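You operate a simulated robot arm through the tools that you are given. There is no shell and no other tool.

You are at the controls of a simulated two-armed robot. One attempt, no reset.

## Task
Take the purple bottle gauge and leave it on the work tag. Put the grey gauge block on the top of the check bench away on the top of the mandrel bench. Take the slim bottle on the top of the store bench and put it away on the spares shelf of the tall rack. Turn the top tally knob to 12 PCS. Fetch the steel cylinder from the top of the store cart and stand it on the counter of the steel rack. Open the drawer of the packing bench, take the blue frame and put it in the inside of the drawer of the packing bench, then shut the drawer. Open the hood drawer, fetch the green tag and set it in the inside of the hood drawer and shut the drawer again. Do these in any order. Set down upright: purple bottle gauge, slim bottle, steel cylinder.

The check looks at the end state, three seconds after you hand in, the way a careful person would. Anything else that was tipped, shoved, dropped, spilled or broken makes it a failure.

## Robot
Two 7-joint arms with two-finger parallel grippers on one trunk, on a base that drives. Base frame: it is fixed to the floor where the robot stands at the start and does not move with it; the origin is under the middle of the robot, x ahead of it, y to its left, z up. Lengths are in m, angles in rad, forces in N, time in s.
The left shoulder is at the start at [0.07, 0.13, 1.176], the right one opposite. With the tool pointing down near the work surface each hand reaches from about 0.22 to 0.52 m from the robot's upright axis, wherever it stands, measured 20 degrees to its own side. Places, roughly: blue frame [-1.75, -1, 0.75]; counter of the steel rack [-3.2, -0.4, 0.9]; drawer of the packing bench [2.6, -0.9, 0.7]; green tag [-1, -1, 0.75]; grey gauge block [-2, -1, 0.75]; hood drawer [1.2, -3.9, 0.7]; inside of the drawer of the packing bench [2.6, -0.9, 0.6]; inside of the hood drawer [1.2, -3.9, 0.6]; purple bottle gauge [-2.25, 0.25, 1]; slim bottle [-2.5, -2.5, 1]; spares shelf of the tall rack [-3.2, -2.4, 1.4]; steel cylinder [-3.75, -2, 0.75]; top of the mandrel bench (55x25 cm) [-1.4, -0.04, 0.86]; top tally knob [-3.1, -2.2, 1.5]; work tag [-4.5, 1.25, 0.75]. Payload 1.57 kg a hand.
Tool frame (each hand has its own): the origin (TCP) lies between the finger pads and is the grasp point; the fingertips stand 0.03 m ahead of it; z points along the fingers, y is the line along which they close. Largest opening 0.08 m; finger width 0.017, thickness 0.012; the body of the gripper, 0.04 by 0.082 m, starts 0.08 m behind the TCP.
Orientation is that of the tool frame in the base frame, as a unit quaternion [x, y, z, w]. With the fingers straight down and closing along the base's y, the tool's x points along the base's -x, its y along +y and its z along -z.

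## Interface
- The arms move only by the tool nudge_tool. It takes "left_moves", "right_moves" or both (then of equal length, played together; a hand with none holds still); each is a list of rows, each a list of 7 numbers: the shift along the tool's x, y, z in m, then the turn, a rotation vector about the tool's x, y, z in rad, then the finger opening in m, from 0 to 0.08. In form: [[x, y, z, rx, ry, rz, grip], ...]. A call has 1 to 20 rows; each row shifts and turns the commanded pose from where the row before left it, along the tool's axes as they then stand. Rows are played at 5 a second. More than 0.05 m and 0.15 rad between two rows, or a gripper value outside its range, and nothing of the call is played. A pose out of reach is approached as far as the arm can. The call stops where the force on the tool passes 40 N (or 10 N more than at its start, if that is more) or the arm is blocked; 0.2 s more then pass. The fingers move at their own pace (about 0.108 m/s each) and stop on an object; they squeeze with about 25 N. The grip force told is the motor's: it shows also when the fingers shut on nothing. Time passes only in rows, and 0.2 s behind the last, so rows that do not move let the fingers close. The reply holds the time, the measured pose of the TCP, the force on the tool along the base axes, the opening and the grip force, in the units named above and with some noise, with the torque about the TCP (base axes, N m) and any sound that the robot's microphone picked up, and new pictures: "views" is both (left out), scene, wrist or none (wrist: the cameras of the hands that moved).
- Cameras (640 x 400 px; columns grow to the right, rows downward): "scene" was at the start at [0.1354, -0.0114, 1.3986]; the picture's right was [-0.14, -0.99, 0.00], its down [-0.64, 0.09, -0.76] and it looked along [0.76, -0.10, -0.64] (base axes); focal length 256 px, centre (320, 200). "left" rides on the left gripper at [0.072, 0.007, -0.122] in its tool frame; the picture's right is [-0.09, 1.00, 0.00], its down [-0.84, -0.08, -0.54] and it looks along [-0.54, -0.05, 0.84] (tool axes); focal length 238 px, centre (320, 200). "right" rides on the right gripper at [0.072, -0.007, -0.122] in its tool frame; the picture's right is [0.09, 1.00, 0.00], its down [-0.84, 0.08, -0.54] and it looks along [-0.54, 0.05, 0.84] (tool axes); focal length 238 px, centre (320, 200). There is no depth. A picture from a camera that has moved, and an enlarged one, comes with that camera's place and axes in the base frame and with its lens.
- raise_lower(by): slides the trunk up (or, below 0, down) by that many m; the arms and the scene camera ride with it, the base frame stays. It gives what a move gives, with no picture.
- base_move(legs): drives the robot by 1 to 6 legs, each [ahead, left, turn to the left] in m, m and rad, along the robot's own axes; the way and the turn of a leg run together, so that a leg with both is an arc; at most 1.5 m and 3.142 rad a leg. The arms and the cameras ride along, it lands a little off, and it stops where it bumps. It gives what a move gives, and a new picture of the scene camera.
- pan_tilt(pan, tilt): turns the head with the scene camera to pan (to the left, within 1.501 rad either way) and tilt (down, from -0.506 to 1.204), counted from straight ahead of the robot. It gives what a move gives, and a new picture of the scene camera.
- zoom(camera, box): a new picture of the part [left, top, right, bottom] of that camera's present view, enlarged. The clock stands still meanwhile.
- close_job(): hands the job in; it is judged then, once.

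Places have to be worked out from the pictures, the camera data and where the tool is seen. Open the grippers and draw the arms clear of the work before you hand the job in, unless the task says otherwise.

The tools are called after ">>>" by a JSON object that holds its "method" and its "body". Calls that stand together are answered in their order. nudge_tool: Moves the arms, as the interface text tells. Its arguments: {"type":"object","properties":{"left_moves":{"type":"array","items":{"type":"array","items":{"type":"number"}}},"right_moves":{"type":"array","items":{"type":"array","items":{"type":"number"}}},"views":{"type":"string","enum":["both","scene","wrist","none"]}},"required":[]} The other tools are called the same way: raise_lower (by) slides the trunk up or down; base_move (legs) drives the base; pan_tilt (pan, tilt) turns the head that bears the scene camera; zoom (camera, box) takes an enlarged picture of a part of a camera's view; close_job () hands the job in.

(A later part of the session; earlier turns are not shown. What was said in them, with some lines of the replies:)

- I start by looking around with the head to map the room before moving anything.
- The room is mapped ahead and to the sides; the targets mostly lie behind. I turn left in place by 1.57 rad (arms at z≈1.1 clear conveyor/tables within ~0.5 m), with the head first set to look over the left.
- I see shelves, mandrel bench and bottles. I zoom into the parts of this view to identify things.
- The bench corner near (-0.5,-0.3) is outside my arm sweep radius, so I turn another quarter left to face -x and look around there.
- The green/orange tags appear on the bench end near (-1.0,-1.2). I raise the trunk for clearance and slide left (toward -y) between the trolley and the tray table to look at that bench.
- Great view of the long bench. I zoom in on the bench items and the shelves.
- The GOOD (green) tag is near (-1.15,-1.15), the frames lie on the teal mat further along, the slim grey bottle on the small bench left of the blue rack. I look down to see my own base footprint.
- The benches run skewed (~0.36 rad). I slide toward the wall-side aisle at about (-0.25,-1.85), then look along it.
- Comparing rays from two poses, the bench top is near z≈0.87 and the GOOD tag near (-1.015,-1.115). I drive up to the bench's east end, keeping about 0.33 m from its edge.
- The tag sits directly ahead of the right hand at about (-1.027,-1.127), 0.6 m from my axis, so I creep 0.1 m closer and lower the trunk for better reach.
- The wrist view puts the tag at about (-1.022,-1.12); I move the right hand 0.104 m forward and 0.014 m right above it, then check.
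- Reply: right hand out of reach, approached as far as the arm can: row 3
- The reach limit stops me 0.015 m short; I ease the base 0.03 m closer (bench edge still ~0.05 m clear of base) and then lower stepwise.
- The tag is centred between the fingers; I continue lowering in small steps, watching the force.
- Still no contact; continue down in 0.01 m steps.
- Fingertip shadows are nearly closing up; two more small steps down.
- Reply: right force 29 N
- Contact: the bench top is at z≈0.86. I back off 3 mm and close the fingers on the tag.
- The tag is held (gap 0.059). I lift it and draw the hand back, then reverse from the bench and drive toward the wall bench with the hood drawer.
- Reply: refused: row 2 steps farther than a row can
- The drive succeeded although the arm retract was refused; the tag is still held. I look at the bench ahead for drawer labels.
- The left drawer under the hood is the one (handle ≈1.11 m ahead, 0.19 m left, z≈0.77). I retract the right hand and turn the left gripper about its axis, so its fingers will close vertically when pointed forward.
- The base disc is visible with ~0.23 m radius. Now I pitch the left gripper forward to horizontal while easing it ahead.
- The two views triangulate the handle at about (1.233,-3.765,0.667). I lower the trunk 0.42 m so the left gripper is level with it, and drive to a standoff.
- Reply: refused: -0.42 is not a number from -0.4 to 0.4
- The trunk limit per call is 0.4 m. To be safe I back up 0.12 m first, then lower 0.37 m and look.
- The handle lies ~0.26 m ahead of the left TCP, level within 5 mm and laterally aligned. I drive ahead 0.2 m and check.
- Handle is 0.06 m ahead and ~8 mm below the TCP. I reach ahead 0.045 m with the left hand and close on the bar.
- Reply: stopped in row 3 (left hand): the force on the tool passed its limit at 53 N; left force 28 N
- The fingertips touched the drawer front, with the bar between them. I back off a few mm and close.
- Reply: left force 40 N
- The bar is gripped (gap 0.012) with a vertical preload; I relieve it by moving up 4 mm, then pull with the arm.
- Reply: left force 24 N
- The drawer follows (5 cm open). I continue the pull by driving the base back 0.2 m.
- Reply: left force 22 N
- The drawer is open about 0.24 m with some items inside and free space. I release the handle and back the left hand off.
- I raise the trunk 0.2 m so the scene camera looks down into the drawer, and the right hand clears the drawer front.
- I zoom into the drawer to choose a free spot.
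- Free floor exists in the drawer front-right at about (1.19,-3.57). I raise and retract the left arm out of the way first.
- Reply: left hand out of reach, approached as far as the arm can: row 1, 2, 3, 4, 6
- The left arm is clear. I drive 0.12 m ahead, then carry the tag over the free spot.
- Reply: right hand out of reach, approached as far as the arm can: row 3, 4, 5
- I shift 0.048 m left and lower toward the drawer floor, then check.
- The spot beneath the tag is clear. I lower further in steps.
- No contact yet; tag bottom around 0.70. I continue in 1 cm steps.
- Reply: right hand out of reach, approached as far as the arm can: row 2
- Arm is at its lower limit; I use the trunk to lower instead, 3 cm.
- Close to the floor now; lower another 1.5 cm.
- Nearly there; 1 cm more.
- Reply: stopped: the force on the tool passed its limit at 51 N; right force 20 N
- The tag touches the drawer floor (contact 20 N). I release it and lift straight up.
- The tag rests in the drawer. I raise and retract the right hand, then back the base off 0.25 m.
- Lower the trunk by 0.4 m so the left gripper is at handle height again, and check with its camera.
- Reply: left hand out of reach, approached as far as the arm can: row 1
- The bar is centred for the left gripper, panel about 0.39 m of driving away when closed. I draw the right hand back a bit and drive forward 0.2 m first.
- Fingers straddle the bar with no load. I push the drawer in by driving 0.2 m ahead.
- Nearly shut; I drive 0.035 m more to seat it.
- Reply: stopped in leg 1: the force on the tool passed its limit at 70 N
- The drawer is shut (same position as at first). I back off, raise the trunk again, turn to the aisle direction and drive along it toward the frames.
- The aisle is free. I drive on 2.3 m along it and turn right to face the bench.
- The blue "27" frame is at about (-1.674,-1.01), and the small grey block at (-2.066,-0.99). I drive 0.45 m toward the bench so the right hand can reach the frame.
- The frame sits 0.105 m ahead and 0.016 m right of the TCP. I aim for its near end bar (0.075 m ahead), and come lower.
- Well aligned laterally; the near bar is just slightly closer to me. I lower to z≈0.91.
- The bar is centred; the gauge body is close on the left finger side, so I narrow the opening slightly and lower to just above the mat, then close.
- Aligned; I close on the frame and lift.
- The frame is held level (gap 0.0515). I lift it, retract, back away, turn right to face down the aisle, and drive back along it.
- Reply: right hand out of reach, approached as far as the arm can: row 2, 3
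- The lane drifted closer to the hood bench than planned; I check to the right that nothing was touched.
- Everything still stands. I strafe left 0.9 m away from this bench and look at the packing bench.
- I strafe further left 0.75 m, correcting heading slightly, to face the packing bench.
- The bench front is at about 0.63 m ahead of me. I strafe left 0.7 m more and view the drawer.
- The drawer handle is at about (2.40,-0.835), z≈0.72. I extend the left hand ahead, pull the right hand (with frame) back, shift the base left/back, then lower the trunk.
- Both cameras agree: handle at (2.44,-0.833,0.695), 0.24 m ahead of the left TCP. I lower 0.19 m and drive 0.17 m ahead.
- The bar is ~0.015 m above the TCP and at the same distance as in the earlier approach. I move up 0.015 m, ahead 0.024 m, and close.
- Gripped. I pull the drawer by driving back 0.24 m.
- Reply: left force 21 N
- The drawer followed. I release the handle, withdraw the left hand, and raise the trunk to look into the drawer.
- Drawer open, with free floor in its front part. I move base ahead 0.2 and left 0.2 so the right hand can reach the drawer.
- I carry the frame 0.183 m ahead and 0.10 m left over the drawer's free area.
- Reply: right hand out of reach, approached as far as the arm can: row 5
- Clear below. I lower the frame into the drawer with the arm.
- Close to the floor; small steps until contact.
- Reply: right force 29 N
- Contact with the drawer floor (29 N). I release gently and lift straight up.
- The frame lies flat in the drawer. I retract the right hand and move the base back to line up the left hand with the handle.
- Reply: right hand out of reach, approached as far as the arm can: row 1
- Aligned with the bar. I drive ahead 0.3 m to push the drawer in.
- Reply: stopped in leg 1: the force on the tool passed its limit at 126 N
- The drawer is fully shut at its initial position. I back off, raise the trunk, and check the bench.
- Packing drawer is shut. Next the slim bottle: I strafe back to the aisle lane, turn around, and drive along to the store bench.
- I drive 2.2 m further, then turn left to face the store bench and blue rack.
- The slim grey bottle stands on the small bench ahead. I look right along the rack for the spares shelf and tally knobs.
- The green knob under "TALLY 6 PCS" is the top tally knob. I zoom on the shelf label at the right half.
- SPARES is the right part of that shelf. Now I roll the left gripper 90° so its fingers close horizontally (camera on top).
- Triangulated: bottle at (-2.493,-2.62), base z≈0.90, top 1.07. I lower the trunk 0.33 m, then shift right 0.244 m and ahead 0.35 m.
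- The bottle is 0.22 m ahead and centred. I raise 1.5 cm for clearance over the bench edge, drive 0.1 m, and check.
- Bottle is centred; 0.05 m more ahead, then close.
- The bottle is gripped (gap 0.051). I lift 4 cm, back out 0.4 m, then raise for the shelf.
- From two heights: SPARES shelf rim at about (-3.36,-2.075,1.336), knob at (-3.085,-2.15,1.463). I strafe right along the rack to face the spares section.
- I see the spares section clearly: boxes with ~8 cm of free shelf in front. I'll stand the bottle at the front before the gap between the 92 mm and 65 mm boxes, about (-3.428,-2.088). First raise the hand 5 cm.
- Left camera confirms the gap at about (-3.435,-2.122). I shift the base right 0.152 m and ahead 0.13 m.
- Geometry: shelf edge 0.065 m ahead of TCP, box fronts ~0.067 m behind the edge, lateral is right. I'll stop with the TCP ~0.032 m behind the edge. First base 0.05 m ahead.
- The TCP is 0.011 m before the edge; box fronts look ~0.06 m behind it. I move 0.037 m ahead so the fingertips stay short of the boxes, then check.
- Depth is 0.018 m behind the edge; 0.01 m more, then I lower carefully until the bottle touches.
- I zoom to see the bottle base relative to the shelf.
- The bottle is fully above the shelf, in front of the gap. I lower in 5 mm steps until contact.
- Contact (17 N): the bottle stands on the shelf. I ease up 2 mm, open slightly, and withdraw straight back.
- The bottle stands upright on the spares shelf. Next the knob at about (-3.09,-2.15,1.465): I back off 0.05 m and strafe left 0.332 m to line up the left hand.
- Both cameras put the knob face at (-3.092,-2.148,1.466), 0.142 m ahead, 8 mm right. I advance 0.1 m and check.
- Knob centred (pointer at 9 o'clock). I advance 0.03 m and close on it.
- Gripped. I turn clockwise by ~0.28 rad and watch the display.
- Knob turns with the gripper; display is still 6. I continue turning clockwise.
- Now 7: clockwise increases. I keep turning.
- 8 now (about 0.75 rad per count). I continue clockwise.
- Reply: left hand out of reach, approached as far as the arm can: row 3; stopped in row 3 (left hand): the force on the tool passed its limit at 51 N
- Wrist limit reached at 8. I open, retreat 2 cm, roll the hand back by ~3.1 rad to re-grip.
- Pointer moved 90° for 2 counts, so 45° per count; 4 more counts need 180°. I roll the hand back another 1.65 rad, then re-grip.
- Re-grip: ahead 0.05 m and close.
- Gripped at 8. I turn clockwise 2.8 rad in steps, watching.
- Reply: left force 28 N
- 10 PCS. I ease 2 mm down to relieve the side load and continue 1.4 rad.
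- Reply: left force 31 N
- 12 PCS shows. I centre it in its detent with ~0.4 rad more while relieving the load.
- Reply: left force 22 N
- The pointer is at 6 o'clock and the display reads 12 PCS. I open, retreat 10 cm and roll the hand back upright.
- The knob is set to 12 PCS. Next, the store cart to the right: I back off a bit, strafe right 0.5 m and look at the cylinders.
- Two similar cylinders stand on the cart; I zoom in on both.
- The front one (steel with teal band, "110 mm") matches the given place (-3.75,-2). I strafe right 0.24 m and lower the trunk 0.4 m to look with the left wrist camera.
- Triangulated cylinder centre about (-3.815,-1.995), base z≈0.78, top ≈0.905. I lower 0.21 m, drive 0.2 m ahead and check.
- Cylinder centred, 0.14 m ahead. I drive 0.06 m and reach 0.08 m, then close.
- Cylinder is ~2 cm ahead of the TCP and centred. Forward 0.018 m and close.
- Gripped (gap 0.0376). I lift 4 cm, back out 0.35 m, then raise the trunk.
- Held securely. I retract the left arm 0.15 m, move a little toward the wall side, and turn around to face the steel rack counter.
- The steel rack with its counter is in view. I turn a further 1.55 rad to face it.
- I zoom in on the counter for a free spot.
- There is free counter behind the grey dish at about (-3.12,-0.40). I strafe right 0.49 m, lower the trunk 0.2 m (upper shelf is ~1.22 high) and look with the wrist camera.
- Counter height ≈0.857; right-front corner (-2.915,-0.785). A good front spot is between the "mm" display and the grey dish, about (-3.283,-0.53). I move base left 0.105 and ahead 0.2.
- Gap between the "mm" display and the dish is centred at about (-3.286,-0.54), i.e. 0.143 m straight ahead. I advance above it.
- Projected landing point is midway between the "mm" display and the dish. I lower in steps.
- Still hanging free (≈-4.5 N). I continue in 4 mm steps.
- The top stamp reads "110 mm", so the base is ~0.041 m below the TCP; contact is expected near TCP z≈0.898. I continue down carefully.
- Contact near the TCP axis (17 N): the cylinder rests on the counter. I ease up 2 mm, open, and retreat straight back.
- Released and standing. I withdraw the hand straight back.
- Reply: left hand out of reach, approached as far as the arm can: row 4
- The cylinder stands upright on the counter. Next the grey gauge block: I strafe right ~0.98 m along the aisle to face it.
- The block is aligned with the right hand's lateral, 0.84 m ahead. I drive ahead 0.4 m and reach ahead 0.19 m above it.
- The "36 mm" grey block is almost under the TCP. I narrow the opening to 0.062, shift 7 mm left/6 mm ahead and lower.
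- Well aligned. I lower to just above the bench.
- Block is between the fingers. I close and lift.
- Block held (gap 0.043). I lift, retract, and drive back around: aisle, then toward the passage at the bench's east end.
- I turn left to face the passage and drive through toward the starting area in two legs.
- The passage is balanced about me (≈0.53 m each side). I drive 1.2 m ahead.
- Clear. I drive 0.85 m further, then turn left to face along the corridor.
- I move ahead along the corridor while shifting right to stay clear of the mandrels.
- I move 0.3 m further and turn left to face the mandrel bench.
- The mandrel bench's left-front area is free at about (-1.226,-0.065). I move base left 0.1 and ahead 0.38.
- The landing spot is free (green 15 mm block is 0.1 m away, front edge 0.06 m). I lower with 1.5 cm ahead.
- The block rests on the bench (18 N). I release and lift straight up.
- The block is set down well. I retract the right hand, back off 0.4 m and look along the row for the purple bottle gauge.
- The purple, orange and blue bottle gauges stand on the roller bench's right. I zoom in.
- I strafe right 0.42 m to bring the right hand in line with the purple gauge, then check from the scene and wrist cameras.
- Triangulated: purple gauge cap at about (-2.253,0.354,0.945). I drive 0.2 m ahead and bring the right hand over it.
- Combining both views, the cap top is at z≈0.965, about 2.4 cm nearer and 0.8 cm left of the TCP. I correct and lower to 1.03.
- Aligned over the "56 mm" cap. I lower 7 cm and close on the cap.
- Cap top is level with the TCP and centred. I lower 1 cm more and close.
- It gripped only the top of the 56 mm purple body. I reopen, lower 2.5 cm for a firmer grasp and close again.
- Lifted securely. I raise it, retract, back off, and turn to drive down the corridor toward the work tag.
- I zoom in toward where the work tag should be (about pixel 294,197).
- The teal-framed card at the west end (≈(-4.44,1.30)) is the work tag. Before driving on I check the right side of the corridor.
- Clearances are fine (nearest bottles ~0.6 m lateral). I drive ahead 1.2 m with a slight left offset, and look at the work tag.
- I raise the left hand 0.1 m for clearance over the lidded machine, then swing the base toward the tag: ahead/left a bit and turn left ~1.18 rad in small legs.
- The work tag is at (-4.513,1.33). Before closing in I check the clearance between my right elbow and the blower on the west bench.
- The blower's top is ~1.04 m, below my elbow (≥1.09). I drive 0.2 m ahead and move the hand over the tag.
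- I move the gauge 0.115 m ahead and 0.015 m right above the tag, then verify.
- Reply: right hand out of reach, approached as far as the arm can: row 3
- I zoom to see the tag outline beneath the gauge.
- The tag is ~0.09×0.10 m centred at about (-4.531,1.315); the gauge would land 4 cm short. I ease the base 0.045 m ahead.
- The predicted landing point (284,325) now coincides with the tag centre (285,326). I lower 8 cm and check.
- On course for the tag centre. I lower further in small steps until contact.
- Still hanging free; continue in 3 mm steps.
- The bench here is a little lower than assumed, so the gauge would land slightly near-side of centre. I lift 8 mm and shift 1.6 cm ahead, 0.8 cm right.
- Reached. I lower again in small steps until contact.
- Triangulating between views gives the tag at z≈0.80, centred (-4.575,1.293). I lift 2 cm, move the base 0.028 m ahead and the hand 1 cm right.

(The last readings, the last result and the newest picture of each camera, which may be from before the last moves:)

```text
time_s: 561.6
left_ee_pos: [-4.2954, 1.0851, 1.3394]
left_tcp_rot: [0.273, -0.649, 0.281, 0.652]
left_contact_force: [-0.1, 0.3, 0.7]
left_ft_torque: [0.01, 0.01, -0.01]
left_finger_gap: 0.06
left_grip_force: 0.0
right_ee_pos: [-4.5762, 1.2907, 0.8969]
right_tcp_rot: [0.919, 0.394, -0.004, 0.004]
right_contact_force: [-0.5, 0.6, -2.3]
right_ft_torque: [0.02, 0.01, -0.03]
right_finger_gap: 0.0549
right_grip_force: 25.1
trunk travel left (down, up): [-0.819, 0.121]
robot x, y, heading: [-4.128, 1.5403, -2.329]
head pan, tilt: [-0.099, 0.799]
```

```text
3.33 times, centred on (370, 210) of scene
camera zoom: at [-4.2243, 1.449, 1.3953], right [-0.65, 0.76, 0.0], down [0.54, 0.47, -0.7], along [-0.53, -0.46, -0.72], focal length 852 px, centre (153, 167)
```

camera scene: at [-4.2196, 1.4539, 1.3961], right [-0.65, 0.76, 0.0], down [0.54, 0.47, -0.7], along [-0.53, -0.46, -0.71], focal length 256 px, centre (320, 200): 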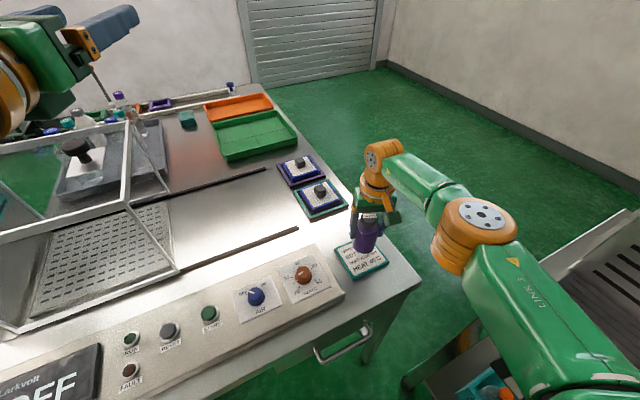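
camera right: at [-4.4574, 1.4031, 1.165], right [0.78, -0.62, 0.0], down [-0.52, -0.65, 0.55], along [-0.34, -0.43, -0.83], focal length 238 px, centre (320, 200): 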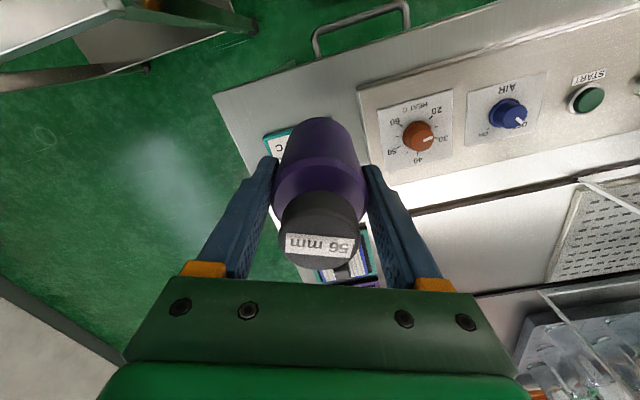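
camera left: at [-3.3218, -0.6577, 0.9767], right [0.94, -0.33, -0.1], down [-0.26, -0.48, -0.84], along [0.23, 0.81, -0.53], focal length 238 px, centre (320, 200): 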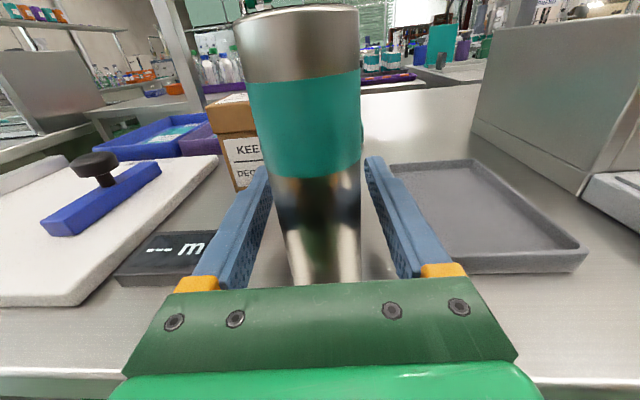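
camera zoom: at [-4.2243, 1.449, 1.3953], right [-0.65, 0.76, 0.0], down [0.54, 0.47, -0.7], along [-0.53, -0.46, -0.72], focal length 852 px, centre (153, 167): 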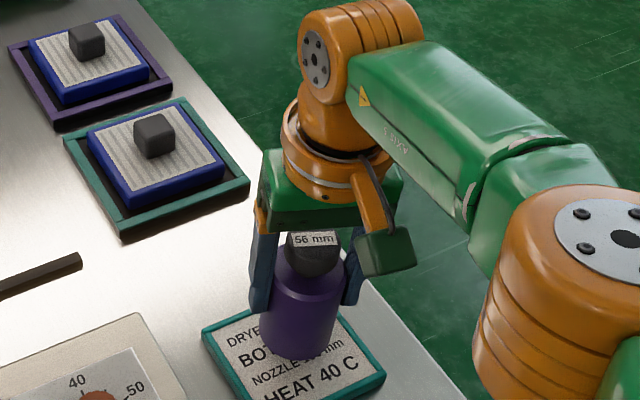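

Now over the true tag centre. I lower in 5 mm steps until contact.

>>> {"method": "nudge_tool", "body": {"right_moves": [[0, 0, 0.005, 0, 0, 0, 0.03], [0, 0, 0.005, 0, 0, 0, 0.03], [0, 0, 0, 0, 0, 0, 0.03]], "views": "none"}}

>>> {"method": "nudge_tool", "body": {"right_moves": [[0, 0, 0.005, 0, 0, 0, 0.03], [0, 0, 0, 0, 0, 0, 0.03]], "views": "none"}}

>>> {"method": "nudge_tool", "body": {"right_moves": [[0, 0, 0.004, 0, 0, 0, 0.03], [0, 0, 0, 0, 0, 0, 0.03]], "views": "none"}}

>>> {"method": "zoom", "body": {"camera": "scene", "box": [310, 180, 430, 300]}}

```text
time_s: 562.4
left_ee_pos: [-4.295, 1.0846, 1.3384]
left_tcp_rot: [0.274, -0.65, 0.28, 0.651]
left_contact_force: [0.6, 0.4, -0.4]
left_ft_torque: [0.0, 0.03, -0.01]
left_finger_gap: 0.06
left_grip_force: 0.1
right_ee_pos: [-4.5751, 1.293, 0.8875]
right_tcp_rot: [0.919, 0.395, -0.004, 0.003]
right_contact_force: [0.6, 0.1, -2.0]
right_ft_torque: [0.01, -0.02, 0.01]
right_finger_gap: 0.0554
right_grip_force: 25.0
trunk travel left (down, up): [-0.819, 0.121]
robot x, y, heading: [-4.1297, 1.5356, -2.333]
head pan, tilt: [-0.099, 0.799]
```

```text
time_s: 563.0
left_ee_pos: [-4.2938, 1.0855, 1.3397]
left_tcp_rot: [0.273, -0.649, 0.281, 0.652]
left_contact_force: [0.5, -0.1, 0.3]
left_ft_torque: [0.02, 0.0, -0.01]
left_finger_gap: 0.0601
left_grip_force: 0.1
right_ee_pos: [-4.5722, 1.2944, 0.8841]
right_tcp_rot: [0.919, 0.394, -0.006, 0.005]
right_contact_force: [-3.1, -0.8, 10.0]
right_ft_torque: [0.0, 0.26, 0.02]
right_finger_gap: 0.0552
right_grip_force: 25.4
right hand out of reach, approached as far as the arm can: row 1
trunk travel left (down, up): [-0.819, 0.121]
robot x, y, heading: [-4.1255, 1.5394, -2.323]
head pan, tilt: [-0.099, 0.799]
```

```text
time_s: 563.6
left_ee_pos: [-4.2918, 1.0867, 1.3397]
left_tcp_rot: [0.273, -0.648, 0.28, 0.653]
left_contact_force: [0.4, 0.4, -0.3]
left_ft_torque: [-0.04, 0.0, 0.0]
left_finger_gap: 0.0602
left_grip_force: 0.1
right_ee_pos: [-4.5713, 1.2943, 0.881]
right_tcp_rot: [0.919, 0.393, -0.006, 0.006]
right_contact_force: [-3.1, -2.6, 18.9]
right_ft_torque: [-0.16, 0.05, -0.02]
right_finger_gap: 0.0556
right_grip_force: 25.4
trunk travel left (down, up): [-0.819, 0.121]
robot x, y, heading: [-4.1274, 1.5409, -2.33]
head pan, tilt: [-0.099, 0.799]
```

```text
3.33 times, centred on (370, 240) of scene
camera zoom: at [-4.2198, 1.4514, 1.396], right [-0.65, 0.76, 0.0], down [0.54, 0.47, -0.7], along [-0.53, -0.46, -0.71], focal length 852 px, centre (153, 67)
```

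zoom: 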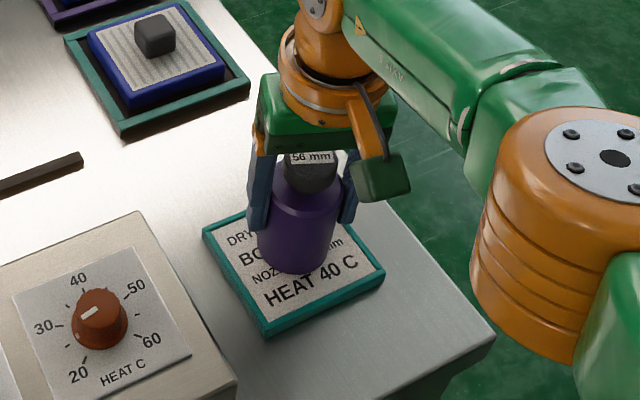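

Contact (19 N), gauge on the tag's centre. I ease up, open, and lift the hand straight up.

>>> {"method": "nudge_tool", "body": {"right_moves": [[0, 0, -0.003, 0, 0, 0, 0.03], [0, 0, 0, 0, 0, 0, 0.074], [0, 0, 0, 0, 0, 0, 0.074], [0, 0, -0.02, 0, 0, 0, 0.074], [0, 0, -0.04, 0, 0, 0, 0.074], [0, 0, -0.05, 0, 0, 0, 0.074], [0, 0, -0.05, 0, 0, 0, 0.074], [0, 0, -0.03, 0, 0, 0, 0.074]], "views": "both"}}

```text
time_s: 565.4
left_ee_pos: [-4.2948, 1.0859, 1.3376]
left_tcp_rot: [0.273, -0.649, 0.281, 0.652]
left_contact_force: [0.0, -0.2, 0.7]
left_ft_torque: [-0.01, 0.02, -0.01]
left_finger_gap: 0.0601
left_grip_force: 0.0
right_ee_pos: [-4.571, 1.2968, 1.0752]
right_tcp_rot: [0.919, 0.395, -0.004, 0.004]
right_contact_force: [-0.1, 0.2, 0.3]
right_ft_torque: [0.02, 0.02, -0.03]
right_finger_gap: 0.0739
right_grip_force: 0.1
trunk travel left (down, up): [-0.819, 0.121]
robot x, y, heading: [-4.1283, 1.5395, -2.331]
head pan, tilt: [-0.099, 0.799]
camera scene: at [-4.2226, 1.4491, 1.3955], right [-0.65, 0.76, 0.0], down [0.54, 0.47, -0.7], along [-0.53, -0.46, -0.72], focal length 256 px, centre (320, 200)
camera right: at [-4.5251, 1.356, 1.1945], right [0.79, -0.62, 0.0], down [-0.52, -0.65, 0.55], along [-0.34, -0.43, -0.83], focal length 238 px, centre (320, 200)
```

scene: 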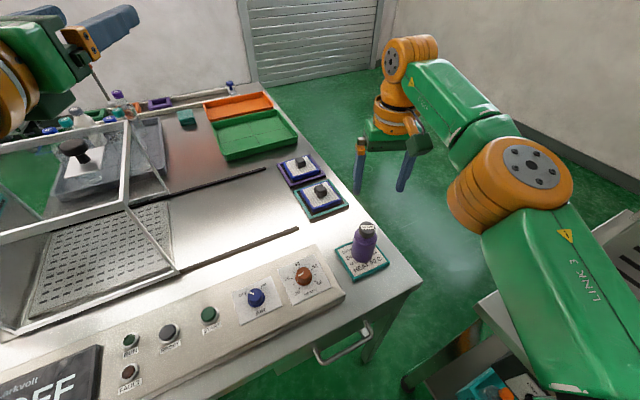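
right: 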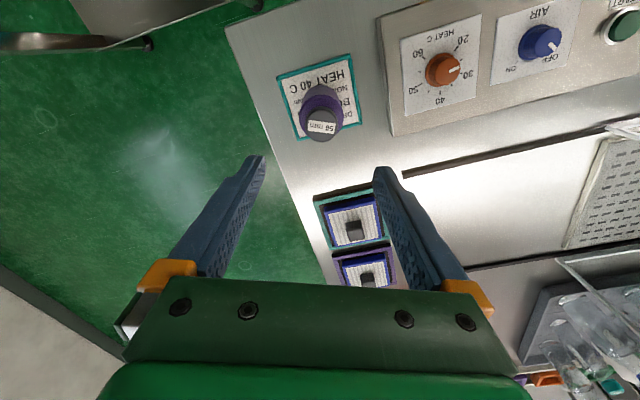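

The purple gauge stands upright on the work tag. I retract the right hand and back the base away from the bench.

>>> {"method": "nudge_tool", "body": {"right_moves": [[0.04, 0, 0, 0, 0, 0, 0.074], [0.04, 0, 0, 0, 0, 0, 0.074], [0.04, 0, 0, 0, 0, 0, 0.074], [0.04, 0, 0, 0, 0, 0, 0.074]], "views": "none"}}

>>> {"method": "base_move", "body": {"legs": [[-0.3, 0.0, 0.0]]}}

>>> {"method": "zoom", "body": {"camera": "scene", "box": [160, 60, 480, 260]}}

```text
time_s: 566.4
left_ee_pos: [-4.2953, 1.0867, 1.3399]
left_tcp_rot: [0.273, -0.649, 0.281, 0.652]
left_contact_force: [0.6, 0.0, -0.4]
left_ft_torque: [0.03, 0.01, 0.0]
left_finger_gap: 0.06
left_grip_force: 0.1
right_ee_pos: [-4.4612, 1.415, 1.0685]
right_tcp_rot: [0.919, 0.393, -0.005, 0.005]
right_contact_force: [-0.1, 0.0, 0.1]
right_ft_torque: [0.0, 0.02, -0.03]
right_finger_gap: 0.0737
right_grip_force: 0.1
trunk travel left (down, up): [-0.819, 0.121]
robot x, y, heading: [-4.128, 1.538, -2.33]
head pan, tilt: [-0.099, 0.799]
```

```text
time_s: 568.4
left_ee_pos: [-4.088, 1.3003, 1.338]
left_tcp_rot: [0.275, -0.649, 0.283, 0.65]
left_contact_force: [0.2, -0.6, 1.5]
left_ft_torque: [-0.02, 0.02, -0.04]
left_finger_gap: 0.0601
left_grip_force: 0.0
right_ee_pos: [-4.2566, 1.6276, 1.0708]
right_tcp_rot: [0.917, 0.398, -0.003, 0.003]
right_contact_force: [1.0, -0.4, -0.5]
right_ft_torque: [-0.01, -0.01, 0.02]
right_finger_gap: 0.0741
right_grip_force: 0.1
trunk travel left (down, up): [-0.819, 0.121]
robot x, y, heading: [-3.9218, 1.7584, -2.325]
head pan, tilt: [-0.099, 0.799]
camera scene: at [-4.0192, 1.6656, 1.3952], right [-0.66, 0.75, 0.0], down [0.54, 0.47, -0.7], along [-0.52, -0.46, -0.72], focal length 256 px, centre (320, 200)
```

scene: 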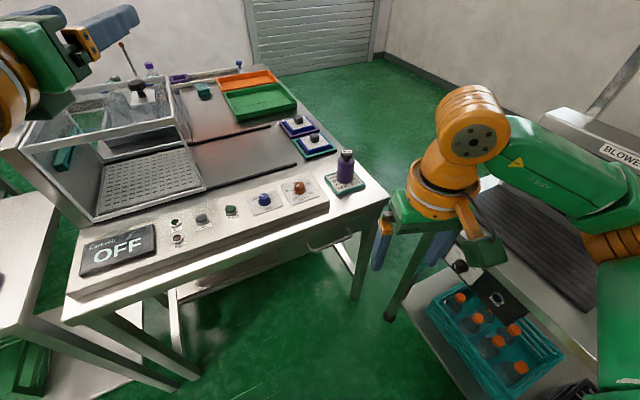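

```text
2.00 times, centred on (320, 160) of scene
camera zoom: at [-4.0192, 1.6656, 1.3952], right [-0.66, 0.75, 0.0], down [0.54, 0.47, -0.7], along [-0.52, -0.46, -0.72], focal length 512 px, centre (320, 280)
```

zoom: 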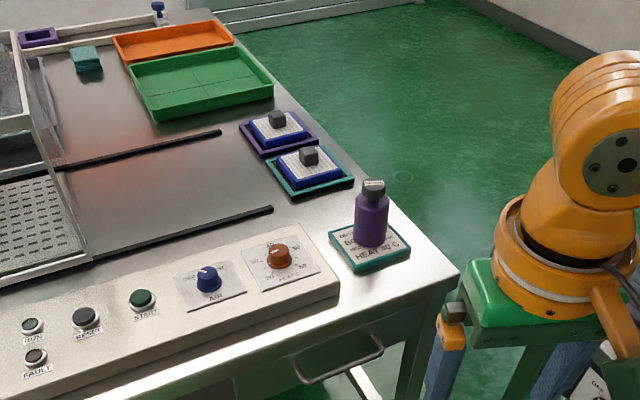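

All seven parts are done, the grippers are open and the arms are clear of the work. I hand the job in.

>>> {"method": "close_job", "body": {}}

```text
The job is handed in.
```

I did all seven parts of the job and handed it in. I don't have the verdict yet, so this is what I saw through the cameras and force readings.

| Task | End state I saw |
|---|---|
| Purple bottle gauge | Upright on the work tag, close to its centre |
| Grey gauge block | On the front-left of the mandrel bench, clear of the other items |
| Slim bottle | Upright on the spares shelf of the tall rack |
| Top tally knob | Turned clockwise until the display read 12 PCS |
| Steel cylinder | Upright on the counter of the steel rack |
| Blue frame | Flat on the floor of the packing bench drawer, drawer shut |
| Green tag | Flat on the floor of the hood drawer, drawer shut |

These points are less certain:

- **Slim bottle:** it stands about 5 mm from the front edge of the shelf, because the boxes behind left only about 6 cm of depth.
- **Steel cylinder:** two similar cylinders stood on the store cart. I took the one with the teal band and "110 mm" on top, since it matched the place you gave.
- **Packing bench drawer:** the final push to shut it peaked at 126 N. The drawer ended where it had started, and I saw no sign that the bench moved.
- **Hood bench:** on one drive past, my right arm swung over the end of the bench. I checked afterwards and everything was still standing.

I did not go back for a last look at every place before handing in. Each check was made when that part was finished.
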